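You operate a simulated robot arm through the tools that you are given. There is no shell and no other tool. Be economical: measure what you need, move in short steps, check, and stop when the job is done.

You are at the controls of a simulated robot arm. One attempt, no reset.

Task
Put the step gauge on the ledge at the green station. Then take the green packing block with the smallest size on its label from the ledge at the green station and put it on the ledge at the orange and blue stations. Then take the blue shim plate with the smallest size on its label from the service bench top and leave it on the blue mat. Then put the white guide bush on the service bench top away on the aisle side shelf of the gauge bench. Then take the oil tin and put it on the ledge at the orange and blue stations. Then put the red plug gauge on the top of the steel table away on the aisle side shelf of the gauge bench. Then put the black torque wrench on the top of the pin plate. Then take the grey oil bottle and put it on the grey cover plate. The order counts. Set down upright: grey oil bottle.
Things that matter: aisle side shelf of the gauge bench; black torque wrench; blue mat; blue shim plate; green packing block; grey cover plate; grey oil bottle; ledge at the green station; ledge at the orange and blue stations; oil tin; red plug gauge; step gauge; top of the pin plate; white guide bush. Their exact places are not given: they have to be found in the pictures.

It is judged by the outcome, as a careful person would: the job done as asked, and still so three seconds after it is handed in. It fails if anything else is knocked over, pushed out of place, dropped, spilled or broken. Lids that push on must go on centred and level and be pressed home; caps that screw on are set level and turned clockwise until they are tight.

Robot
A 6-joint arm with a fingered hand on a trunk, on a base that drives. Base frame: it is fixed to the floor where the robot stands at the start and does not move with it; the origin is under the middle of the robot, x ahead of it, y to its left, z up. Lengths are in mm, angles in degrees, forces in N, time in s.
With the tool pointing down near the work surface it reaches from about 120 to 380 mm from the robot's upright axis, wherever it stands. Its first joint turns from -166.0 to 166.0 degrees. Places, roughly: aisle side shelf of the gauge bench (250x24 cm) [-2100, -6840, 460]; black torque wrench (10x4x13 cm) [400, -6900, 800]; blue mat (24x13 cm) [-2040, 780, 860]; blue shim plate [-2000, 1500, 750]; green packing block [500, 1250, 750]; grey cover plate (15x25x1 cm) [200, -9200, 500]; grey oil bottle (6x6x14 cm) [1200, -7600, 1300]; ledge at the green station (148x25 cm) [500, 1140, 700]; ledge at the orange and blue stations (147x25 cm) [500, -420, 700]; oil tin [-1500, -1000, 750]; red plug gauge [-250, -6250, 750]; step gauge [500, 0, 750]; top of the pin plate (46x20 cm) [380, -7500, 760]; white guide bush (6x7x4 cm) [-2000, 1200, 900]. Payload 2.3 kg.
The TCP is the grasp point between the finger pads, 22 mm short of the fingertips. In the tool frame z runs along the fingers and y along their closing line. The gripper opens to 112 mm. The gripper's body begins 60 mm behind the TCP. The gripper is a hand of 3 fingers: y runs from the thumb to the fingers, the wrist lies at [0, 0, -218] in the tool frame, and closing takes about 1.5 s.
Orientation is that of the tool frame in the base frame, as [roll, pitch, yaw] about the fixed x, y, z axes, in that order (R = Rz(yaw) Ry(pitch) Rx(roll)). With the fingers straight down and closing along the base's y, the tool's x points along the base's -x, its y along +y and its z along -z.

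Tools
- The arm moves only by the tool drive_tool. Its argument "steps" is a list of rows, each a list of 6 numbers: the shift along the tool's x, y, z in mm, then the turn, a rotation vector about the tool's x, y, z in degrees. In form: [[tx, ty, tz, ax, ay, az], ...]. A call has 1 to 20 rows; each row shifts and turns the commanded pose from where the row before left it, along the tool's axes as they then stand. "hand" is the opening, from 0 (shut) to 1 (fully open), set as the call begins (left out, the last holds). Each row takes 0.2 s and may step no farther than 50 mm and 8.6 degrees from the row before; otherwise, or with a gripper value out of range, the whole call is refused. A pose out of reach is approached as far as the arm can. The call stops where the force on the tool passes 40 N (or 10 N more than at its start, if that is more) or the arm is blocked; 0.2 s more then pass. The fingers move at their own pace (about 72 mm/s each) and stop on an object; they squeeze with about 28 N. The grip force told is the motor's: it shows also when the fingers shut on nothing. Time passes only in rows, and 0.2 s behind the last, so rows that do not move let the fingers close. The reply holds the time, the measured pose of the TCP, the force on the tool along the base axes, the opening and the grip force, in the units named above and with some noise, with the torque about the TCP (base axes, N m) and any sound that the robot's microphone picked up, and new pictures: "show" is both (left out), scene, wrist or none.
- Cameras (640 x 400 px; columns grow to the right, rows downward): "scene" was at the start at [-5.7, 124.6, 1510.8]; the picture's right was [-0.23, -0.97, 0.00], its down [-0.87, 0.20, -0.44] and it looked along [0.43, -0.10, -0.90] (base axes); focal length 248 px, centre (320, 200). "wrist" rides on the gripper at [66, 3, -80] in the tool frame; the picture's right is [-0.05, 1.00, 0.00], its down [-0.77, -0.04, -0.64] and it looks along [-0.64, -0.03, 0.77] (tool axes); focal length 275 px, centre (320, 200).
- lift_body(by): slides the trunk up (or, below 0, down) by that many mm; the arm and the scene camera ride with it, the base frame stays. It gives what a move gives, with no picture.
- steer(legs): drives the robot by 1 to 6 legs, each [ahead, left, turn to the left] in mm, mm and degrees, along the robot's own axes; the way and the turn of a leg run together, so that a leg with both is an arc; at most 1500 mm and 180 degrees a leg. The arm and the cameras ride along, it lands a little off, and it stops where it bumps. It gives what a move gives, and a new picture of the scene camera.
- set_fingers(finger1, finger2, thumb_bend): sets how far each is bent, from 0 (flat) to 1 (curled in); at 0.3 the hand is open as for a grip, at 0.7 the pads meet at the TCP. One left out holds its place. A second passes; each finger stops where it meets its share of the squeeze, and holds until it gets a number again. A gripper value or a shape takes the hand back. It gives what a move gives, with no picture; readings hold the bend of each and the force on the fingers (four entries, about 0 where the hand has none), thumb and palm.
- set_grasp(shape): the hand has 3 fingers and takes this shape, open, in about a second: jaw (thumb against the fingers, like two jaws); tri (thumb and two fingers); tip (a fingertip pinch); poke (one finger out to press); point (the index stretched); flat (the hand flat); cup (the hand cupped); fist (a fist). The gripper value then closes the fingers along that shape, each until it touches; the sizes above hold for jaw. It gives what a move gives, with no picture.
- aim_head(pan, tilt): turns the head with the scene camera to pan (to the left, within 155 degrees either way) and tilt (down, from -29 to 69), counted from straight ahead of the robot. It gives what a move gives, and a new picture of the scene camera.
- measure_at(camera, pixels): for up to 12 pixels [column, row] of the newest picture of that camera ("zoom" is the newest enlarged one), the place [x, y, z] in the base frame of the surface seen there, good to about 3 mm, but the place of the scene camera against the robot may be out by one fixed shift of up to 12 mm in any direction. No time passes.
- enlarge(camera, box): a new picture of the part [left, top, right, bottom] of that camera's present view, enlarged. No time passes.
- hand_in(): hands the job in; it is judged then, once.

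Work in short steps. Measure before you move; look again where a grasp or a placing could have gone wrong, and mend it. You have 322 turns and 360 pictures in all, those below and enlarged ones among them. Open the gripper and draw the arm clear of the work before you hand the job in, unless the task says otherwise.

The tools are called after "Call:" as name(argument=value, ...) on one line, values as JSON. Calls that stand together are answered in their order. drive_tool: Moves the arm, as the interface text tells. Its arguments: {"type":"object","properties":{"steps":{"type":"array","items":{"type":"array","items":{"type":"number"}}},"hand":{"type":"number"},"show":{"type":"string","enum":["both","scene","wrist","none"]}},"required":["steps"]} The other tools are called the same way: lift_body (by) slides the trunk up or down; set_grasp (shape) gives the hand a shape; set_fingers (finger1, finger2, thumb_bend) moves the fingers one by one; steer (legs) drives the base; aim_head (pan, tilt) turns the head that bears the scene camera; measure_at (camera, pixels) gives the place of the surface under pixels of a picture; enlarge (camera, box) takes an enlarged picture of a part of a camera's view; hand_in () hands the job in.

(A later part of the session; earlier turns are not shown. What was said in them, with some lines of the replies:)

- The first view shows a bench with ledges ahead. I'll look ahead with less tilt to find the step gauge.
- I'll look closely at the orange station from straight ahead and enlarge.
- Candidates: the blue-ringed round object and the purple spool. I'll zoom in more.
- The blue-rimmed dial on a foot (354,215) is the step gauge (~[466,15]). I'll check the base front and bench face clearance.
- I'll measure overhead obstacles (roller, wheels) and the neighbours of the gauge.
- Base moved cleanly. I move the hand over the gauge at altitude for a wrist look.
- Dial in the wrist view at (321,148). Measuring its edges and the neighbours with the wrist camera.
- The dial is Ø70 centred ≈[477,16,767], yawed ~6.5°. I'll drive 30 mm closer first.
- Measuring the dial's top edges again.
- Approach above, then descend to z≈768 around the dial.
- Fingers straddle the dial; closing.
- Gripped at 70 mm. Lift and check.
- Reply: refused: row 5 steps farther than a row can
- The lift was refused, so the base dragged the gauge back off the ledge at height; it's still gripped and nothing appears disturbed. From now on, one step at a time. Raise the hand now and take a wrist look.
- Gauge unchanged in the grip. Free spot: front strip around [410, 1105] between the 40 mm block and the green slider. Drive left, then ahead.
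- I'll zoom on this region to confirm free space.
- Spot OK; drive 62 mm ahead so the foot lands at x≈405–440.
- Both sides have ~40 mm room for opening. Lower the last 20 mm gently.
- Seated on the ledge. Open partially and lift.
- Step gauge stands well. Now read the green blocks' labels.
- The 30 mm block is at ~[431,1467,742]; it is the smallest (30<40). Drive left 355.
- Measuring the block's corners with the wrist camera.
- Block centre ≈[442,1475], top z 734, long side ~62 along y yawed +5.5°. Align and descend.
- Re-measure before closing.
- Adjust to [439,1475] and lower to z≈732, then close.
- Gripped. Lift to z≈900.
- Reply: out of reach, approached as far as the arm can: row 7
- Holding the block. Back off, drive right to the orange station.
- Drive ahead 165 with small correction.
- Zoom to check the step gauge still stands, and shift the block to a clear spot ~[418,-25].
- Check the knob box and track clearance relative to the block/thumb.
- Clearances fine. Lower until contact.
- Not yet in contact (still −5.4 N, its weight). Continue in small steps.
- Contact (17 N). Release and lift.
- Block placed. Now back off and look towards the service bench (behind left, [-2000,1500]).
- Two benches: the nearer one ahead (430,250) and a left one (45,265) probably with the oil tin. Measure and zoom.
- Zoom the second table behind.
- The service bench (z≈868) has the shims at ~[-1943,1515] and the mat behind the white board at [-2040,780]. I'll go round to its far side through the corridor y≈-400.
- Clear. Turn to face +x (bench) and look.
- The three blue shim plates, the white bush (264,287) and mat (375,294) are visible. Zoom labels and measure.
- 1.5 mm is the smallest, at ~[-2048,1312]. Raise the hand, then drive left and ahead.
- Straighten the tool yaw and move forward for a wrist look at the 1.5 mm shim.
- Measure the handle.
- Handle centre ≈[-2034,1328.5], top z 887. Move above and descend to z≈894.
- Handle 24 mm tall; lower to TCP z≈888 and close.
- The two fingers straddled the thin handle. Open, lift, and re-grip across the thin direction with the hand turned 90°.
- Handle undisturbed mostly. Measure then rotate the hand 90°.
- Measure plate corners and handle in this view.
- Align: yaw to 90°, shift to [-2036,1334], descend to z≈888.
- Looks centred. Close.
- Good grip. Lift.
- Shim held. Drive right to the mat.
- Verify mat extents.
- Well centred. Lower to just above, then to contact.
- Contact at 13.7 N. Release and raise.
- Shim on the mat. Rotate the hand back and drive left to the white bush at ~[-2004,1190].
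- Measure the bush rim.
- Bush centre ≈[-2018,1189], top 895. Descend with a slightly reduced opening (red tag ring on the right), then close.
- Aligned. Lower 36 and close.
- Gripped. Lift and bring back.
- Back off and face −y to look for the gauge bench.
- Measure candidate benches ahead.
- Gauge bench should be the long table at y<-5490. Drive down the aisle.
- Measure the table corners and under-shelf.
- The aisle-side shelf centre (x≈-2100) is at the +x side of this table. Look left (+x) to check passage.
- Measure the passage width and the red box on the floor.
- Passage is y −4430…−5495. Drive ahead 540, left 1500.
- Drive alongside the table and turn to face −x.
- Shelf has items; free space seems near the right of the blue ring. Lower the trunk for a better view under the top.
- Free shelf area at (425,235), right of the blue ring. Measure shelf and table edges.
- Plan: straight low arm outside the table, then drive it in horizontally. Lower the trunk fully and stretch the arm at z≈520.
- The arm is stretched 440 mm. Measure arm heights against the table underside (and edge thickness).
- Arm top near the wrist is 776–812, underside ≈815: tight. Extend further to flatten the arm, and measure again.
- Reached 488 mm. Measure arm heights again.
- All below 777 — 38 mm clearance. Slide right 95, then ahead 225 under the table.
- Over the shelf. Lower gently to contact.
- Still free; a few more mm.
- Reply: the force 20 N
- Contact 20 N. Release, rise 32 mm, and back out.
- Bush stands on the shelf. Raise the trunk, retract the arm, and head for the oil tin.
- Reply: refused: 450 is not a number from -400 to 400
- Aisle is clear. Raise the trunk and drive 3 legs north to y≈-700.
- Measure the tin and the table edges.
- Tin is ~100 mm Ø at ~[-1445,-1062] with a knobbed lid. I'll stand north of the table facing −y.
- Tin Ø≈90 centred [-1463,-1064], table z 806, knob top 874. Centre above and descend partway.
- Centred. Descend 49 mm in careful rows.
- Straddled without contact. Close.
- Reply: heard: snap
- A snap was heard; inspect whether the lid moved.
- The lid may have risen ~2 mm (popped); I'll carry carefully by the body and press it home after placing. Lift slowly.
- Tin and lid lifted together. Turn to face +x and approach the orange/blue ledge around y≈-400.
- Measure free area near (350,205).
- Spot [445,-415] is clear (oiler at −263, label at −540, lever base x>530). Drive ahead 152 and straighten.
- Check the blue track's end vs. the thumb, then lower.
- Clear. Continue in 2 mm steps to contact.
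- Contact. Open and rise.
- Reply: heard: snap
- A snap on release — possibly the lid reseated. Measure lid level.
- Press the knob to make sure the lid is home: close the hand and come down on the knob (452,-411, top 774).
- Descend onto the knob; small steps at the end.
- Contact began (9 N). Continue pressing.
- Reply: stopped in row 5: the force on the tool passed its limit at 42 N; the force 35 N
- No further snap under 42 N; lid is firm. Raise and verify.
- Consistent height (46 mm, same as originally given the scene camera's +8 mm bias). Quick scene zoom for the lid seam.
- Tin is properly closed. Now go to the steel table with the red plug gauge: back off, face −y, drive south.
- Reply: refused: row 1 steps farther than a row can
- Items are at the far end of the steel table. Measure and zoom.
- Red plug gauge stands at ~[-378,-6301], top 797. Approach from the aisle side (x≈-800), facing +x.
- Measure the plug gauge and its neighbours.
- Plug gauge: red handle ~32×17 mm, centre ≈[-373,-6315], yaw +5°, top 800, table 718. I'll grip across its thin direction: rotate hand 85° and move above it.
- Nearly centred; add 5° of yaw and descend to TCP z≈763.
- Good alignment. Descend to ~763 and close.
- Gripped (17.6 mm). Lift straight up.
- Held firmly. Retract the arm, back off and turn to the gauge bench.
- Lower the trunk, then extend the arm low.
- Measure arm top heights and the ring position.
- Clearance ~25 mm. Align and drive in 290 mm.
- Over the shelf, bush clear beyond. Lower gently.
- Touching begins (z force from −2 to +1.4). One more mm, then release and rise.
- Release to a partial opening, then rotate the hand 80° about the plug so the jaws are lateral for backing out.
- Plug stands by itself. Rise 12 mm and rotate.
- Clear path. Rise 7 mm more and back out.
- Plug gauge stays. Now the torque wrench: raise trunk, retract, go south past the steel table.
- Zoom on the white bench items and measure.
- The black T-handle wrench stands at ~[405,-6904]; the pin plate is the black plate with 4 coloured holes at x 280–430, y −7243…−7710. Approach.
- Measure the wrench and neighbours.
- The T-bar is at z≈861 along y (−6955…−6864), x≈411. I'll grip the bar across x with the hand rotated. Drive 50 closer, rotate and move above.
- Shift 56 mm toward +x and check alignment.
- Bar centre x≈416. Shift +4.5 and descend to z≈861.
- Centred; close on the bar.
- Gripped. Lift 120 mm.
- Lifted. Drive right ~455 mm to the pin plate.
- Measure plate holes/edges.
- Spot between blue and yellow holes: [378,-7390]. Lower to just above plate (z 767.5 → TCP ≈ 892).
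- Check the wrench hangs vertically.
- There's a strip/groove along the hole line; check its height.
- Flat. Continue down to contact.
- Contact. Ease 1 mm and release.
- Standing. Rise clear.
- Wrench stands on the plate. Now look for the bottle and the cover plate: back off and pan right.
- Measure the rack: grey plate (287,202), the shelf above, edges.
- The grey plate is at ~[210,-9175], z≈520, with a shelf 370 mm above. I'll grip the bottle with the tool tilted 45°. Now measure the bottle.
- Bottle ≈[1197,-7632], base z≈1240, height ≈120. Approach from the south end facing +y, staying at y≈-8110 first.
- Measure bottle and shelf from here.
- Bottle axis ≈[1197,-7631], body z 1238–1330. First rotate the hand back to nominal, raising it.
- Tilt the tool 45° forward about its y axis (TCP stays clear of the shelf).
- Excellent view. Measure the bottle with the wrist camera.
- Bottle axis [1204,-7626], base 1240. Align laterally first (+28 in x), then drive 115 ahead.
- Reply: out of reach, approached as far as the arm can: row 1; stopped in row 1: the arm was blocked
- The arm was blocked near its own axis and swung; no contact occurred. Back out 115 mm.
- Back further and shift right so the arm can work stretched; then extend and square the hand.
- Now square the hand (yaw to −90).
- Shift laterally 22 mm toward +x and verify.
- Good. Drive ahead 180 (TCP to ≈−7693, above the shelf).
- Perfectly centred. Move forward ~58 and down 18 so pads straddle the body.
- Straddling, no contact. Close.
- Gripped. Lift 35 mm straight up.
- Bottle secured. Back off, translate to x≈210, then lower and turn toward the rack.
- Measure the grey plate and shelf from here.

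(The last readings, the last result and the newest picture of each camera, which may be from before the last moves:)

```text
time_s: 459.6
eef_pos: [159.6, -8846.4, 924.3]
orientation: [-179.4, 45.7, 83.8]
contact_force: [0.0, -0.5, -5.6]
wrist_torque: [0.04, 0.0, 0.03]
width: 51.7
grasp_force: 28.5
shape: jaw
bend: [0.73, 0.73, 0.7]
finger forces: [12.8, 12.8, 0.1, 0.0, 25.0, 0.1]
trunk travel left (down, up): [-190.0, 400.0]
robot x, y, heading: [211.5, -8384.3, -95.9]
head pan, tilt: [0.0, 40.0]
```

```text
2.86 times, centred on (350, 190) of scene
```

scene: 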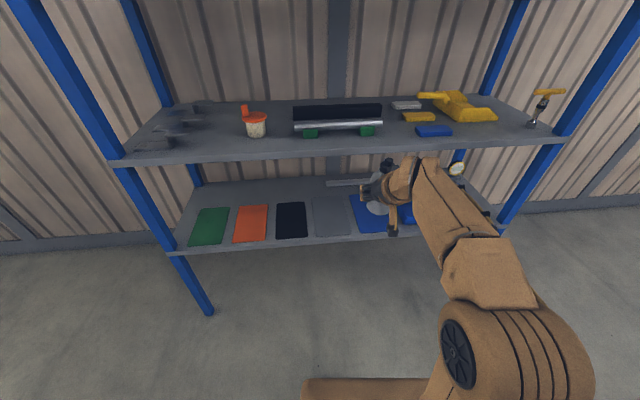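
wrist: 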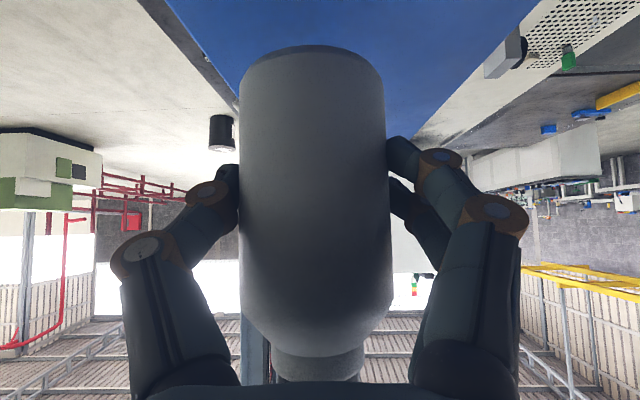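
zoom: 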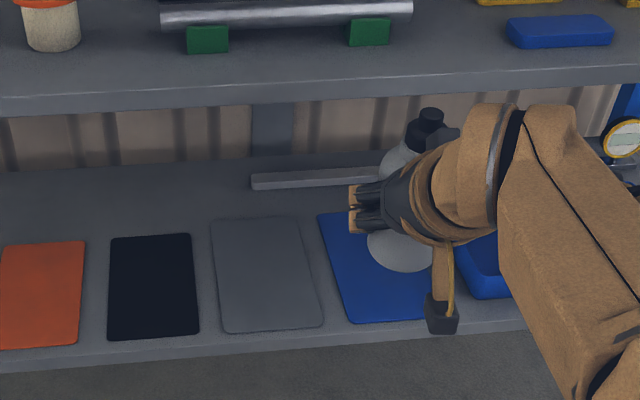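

Square up, lower the trunk fully.

Call:
steer(legs=[[0, 0, 5.9]])

Call:
lift_body(by=-190)

Call:
drive_tool(steps=[[25, 0, 25, 0, 0, 0], [25, 0, 25, 0, 0, 0], [25, 0, 25, 0, 0, 0]])

```text
time_s: 460.6
eef_pos: [208.8, -8847.2, 923.3]
orientation: [-179.6, 45.7, 89.8]
contact_force: [-0.8, 0.2, -4.6]
wrist_torque: [0.06, 0.0, -0.03]
width: 51.9
grasp_force: 27.8
shape: jaw
bend: [0.73, 0.73, 0.7]
finger forces: [12.9, 12.8, 0.0, 0.1, 25.3, 0.0]
trunk travel left (down, up): [-190.0, 400.0]
robot x, y, heading: [209.8, -8381.6, -90.4]
head pan, tilt: [0.0, 40.0]
```

scene: 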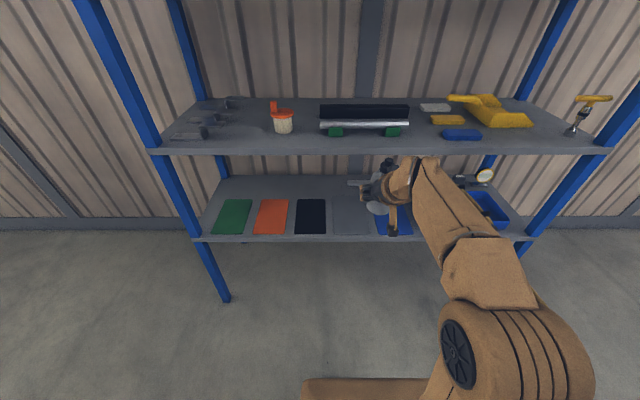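

```text
time_s: 462.6
eef_pos: [208.7, -8848.4, 733.3]
orientation: [-179.5, 45.5, 89.8]
contact_force: [-0.2, 0.4, -4.7]
wrist_torque: [0.05, -0.01, -0.05]
width: 51.8
grasp_force: 28.0
shape: jaw
bend: [0.73, 0.73, 0.7]
finger forces: [12.9, 12.8, 0.0, 0.0, 25.3, 0.0]
trunk travel left (down, up): [0.0, 590.0]
robot x, y, heading: [209.4, -8384.2, -90.1]
head pan, tilt: [0.0, 40.0]
```

```text
time_s: 463.4
eef_pos: [209.3, -8849.8, 625.5]
orientation: [-179.5, 45.6, 89.8]
contact_force: [0.3, -0.3, -5.4]
wrist_torque: [0.03, -0.03, 0.0]
width: 51.8
grasp_force: 28.0
shape: jaw
bend: [0.73, 0.73, 0.7]
finger forces: [12.7, 12.9, 0.0, 0.0, 25.3, 0.0]
trunk travel left (down, up): [0.0, 590.0]
robot x, y, heading: [208.0, -8382.7, -90.2]
head pan, tilt: [0.0, 40.0]
```

scene: 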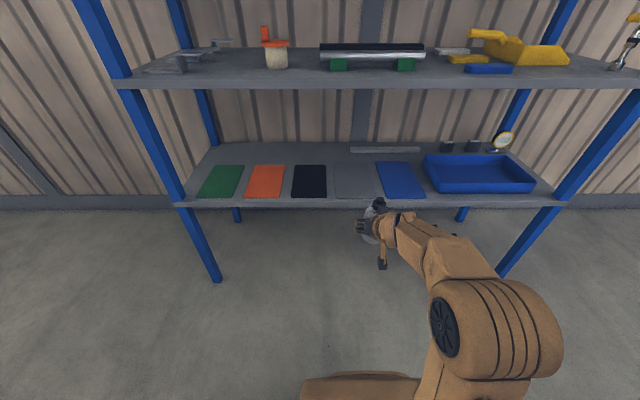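
wrist: 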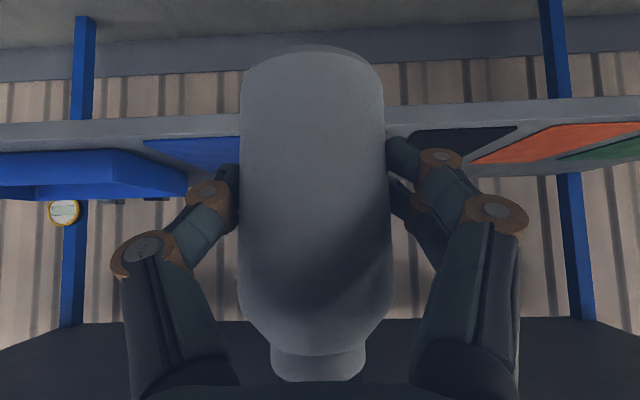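

Re-measure the plate edges.

Call:
measure_at(camera="scene", pixels=[[337, 180], [372, 180], [354, 193], [354, 167], [354, 180]])

Call:
measure_at(camera="wrist", pixels=[[235, 150], [420, 145], [100, 140], [480, 160]])

```text
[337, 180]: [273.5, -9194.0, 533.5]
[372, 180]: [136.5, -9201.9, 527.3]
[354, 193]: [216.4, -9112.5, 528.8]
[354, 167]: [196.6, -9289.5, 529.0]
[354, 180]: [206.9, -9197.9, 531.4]
```

```text
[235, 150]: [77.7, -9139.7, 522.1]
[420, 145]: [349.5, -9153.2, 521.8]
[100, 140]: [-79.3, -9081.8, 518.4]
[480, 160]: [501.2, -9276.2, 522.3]
```

Drive ahead 305 mm over the plate.

Call:
steer(legs=[[305, 0, 0]])

Call:
drive_tool(steps=[[10, 0, 10, 0, 0, 0], [8, 0, 8, 0, 0, 0]], show="wrist")

```text
time_s: 465.5
eef_pos: [212.5, -9157.8, 626.0]
orientation: [-179.5, 45.5, 90.1]
contact_force: [-1.0, -0.5, -4.8]
wrist_torque: [0.06, -0.02, -0.04]
width: 51.8
grasp_force: 27.6
shape: jaw
bend: [0.73, 0.73, 0.7]
finger forces: [12.8, 12.9, 0.1, 0.0, 25.3, 0.0]
trunk travel left (down, up): [0.0, 590.0]
robot x, y, heading: [211.6, -8692.2, -89.6]
head pan, tilt: [0.0, 40.0]
```

scene: 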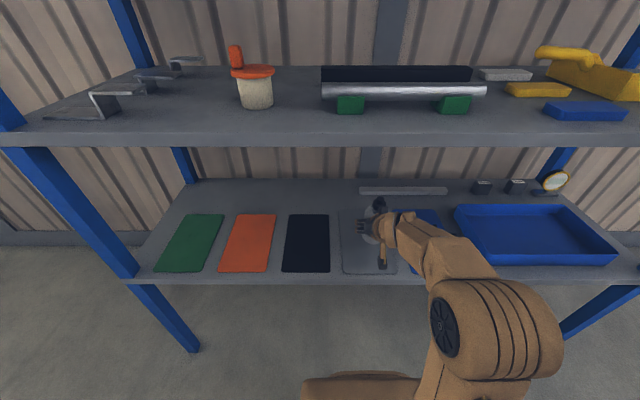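

```text
time_s: 466.1
eef_pos: [211.6, -9158.1, 600.8]
orientation: [-179.4, 45.6, 90.1]
contact_force: [0.0, 0.0, -4.9]
wrist_torque: [0.05, -0.01, -0.01]
width: 51.7
grasp_force: 28.5
shape: jaw
bend: [0.73, 0.73, 0.7]
finger forces: [12.7, 12.9, 0.0, 0.0, 25.3, 0.0]
trunk travel left (down, up): [0.0, 590.0]
robot x, y, heading: [211.1, -8690.0, -90.0]
head pan, tilt: [0.0, 40.0]
```

wrist: 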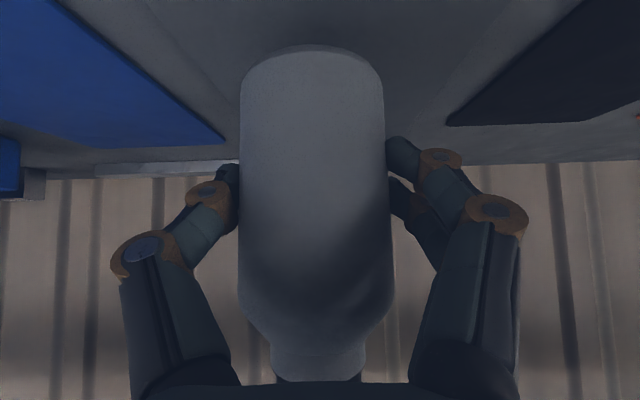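

Lower toward contact (expected TCP z≈572).

Call:
drive_tool(steps=[[9, 0, 9, 0, 0, 0], [5, 0, 5, 0, 0, 0], [2, 0, 2, 0, 0, 0], [0, 0, 0, 0, 0, 0]], show="none")

```text
time_s: 467.1
eef_pos: [212.0, -9158.5, 585.1]
orientation: [-179.9, 45.4, 90.1]
contact_force: [0.5, -0.1, -5.3]
wrist_torque: [0.07, -0.01, -0.02]
width: 51.8
grasp_force: 28.2
shape: jaw
bend: [0.73, 0.73, 0.7]
finger forces: [12.7, 12.9, 0.0, 0.0, 25.3, 0.0]
out of reach, approached as far as the arm can: row 2, 3
trunk travel left (down, up): [0.0, 590.0]
robot x, y, heading: [208.0, -8690.8, -89.8]
head pan, tilt: [0.0, 40.0]
```

Out of reach downward at this stretch; extending further should help. Move the arm 40 mm forward (toward plate centre).

Call:
drive_tool(steps=[[-14, 0, 14, 0, 0, 0], [-14, 0, 14, 0, 0, 0], [0, 0, 0, 0, 0, 0]], show="none")

```text
time_s: 467.9
eef_pos: [210.3, -9196.7, 578.5]
orientation: [-179.6, 45.6, 90.1]
contact_force: [0.7, 0.5, -4.9]
wrist_torque: [0.06, 0.0, -0.04]
width: 51.9
grasp_force: 28.4
shape: jaw
bend: [0.73, 0.73, 0.7]
finger forces: [12.7, 12.8, 0.1, 0.1, 25.3, 0.0]
trunk travel left (down, up): [0.0, 590.0]
robot x, y, heading: [210.6, -8690.7, -89.9]
head pan, tilt: [0.0, 40.0]
```

Reachable now (z 578, bottle over the plate centre, still free). Lower in small steps.

Call:
drive_tool(steps=[[1.5, 0, 1.5, 0, 0, 0], [1.5, 0, 1.5, 0, 0, 0], [1, 0, 1, 0, 0, 0], [0, 0, 0, 0, 0, 0]], show="wrist")

```text
time_s: 468.9
eef_pos: [210.5, -9198.1, 573.8]
orientation: [-179.5, 45.7, 90.2]
contact_force: [-0.7, -2.1, -0.8]
wrist_torque: [0.0, -0.03, -0.01]
width: 51.8
grasp_force: 28.1
shape: jaw
bend: [0.73, 0.73, 0.7]
finger forces: [13.2, 13.2, 0.0, 0.1, 25.9, 0.0]
trunk travel left (down, up): [0.0, 590.0]
robot x, y, heading: [211.3, -8692.2, -89.8]
head pan, tilt: [0.0, 40.0]
```

wrist: 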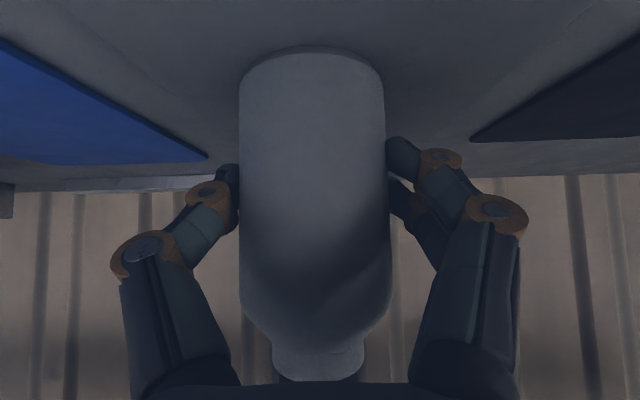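

Contact beginning (−5 → −0.8 N). One more mm.

Call:
drive_tool(steps=[[0.8, 0, 0.8, 0, 0, 0], [0, 0, 0, 0, 0, 0]], show="none")

```text
time_s: 469.5
eef_pos: [210.5, -9196.6, 574.6]
orientation: [-179.5, 45.7, 90.2]
contact_force: [1.2, -2.0, 4.5]
wrist_torque: [-0.04, -0.02, 0.01]
width: 51.7
grasp_force: 27.8
shape: jaw
bend: [0.73, 0.73, 0.7]
finger forces: [13.8, 13.7, 0.0, 0.0, 26.0, 0.0]
trunk travel left (down, up): [0.0, 590.0]
robot x, y, heading: [207.4, -8691.9, -90.0]
head pan, tilt: [0.0, 40.0]
```

Resting (+4.5 N). Release.

Call:
drive_tool(steps=[[0, 0, 0, 0, 0, 0], [0, 0, 0, 0, 0, 0], [0, 0, 0, 0, 0, 0], [0, 0, 0, 0, 0, 0], [0, 0, 0, 0, 0, 0]], hand=1, show="wrist")

```text
time_s: 470.7
eef_pos: [210.9, -9198.1, 572.0]
orientation: [-179.4, 45.5, 90.1]
contact_force: [0.1, 0.4, -0.6]
wrist_torque: [-0.01, -0.02, 0.01]
width: 112.0
grasp_force: 0.1
shape: jaw
bend: [0.3, 0.3, 0.3]
finger forces: [0.0, 0.1, 0.1, 0.0, 0.0, 0.1]
trunk travel left (down, up): [0.0, 590.0]
robot x, y, heading: [208.1, -8692.0, -90.1]
head pan, tilt: [0.0, 40.0]
```

wrist: 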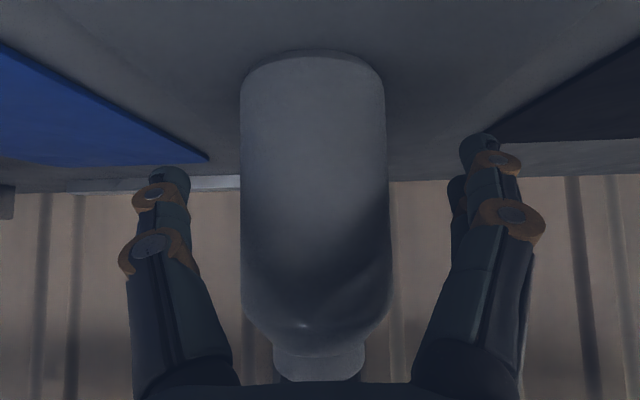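

Bottle upright and free. Back straight out.

Call:
steer(legs=[[-350, 0, 0]])

Call:
enlarge(camera="scene", box=[280, 130, 440, 230])

```text
time_s: 473.0
eef_pos: [211.2, -8846.6, 573.0]
orientation: [-179.5, 45.6, 90.1]
contact_force: [-0.9, -0.4, 0.6]
wrist_torque: [-0.01, 0.01, 0.02]
width: 111.8
grasp_force: 0.1
shape: jaw
bend: [0.3, 0.3, 0.3]
finger forces: [0.0, 0.0, 0.0, 0.0, 0.0, 0.0]
trunk travel left (down, up): [0.0, 590.0]
robot x, y, heading: [208.3, -8334.6, -90.0]
head pan, tilt: [0.0, 40.0]
```

scene: 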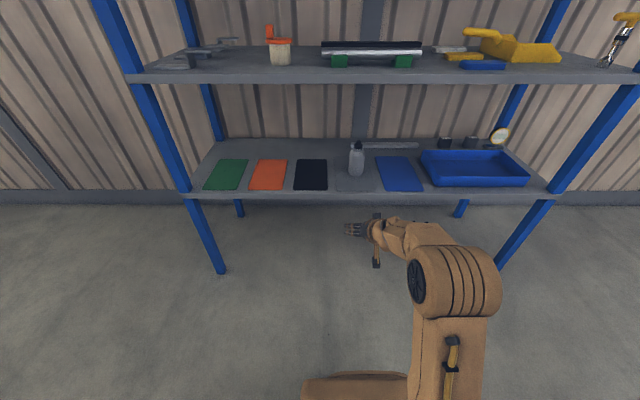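

```text
4.00 times, centred on (360, 180) of scene
```

zoom: 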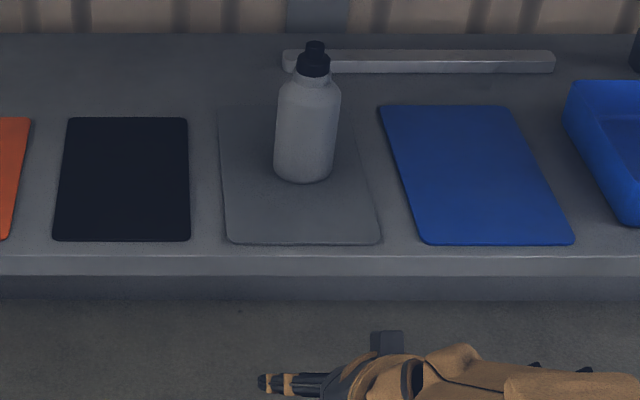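

All eight parts are done; the hand is open and clear, and the bottle stands upright on the grey plate. Handing in.

Call:
hand_in()

```text
The job is handed in.
```

I did all eight parts in the order given and handed the job in. The arm was left clear with the hand open; no verdict came back.

- **Step gauge:** I took this to be the blue-rimmed dial on a foot, as nothing on it is labelled. I drove off before lifting it, so its foot dragged back across the ledge; I saw nothing disturbed. It now stands on the green ledge.
- **Oil tin:** I heard a snap when I gripped it and another when I released it. I pressed the lid with about 42 N and it stayed level and firm.
- **Grey oil bottle:** my first approach was blocked and the hand swung close to it, with no contact. It now stands upright near the centre of the grey cover plate.
- **Black torque wrench:** it stands upright on the pin plate, between the blue and yellow holes.
- **Blocks and shims:** the smallest green block was 30 mm (the other was 40 mm). The smallest blue shim was 1.5 mm (the others were 2.0 and 2.5 mm).
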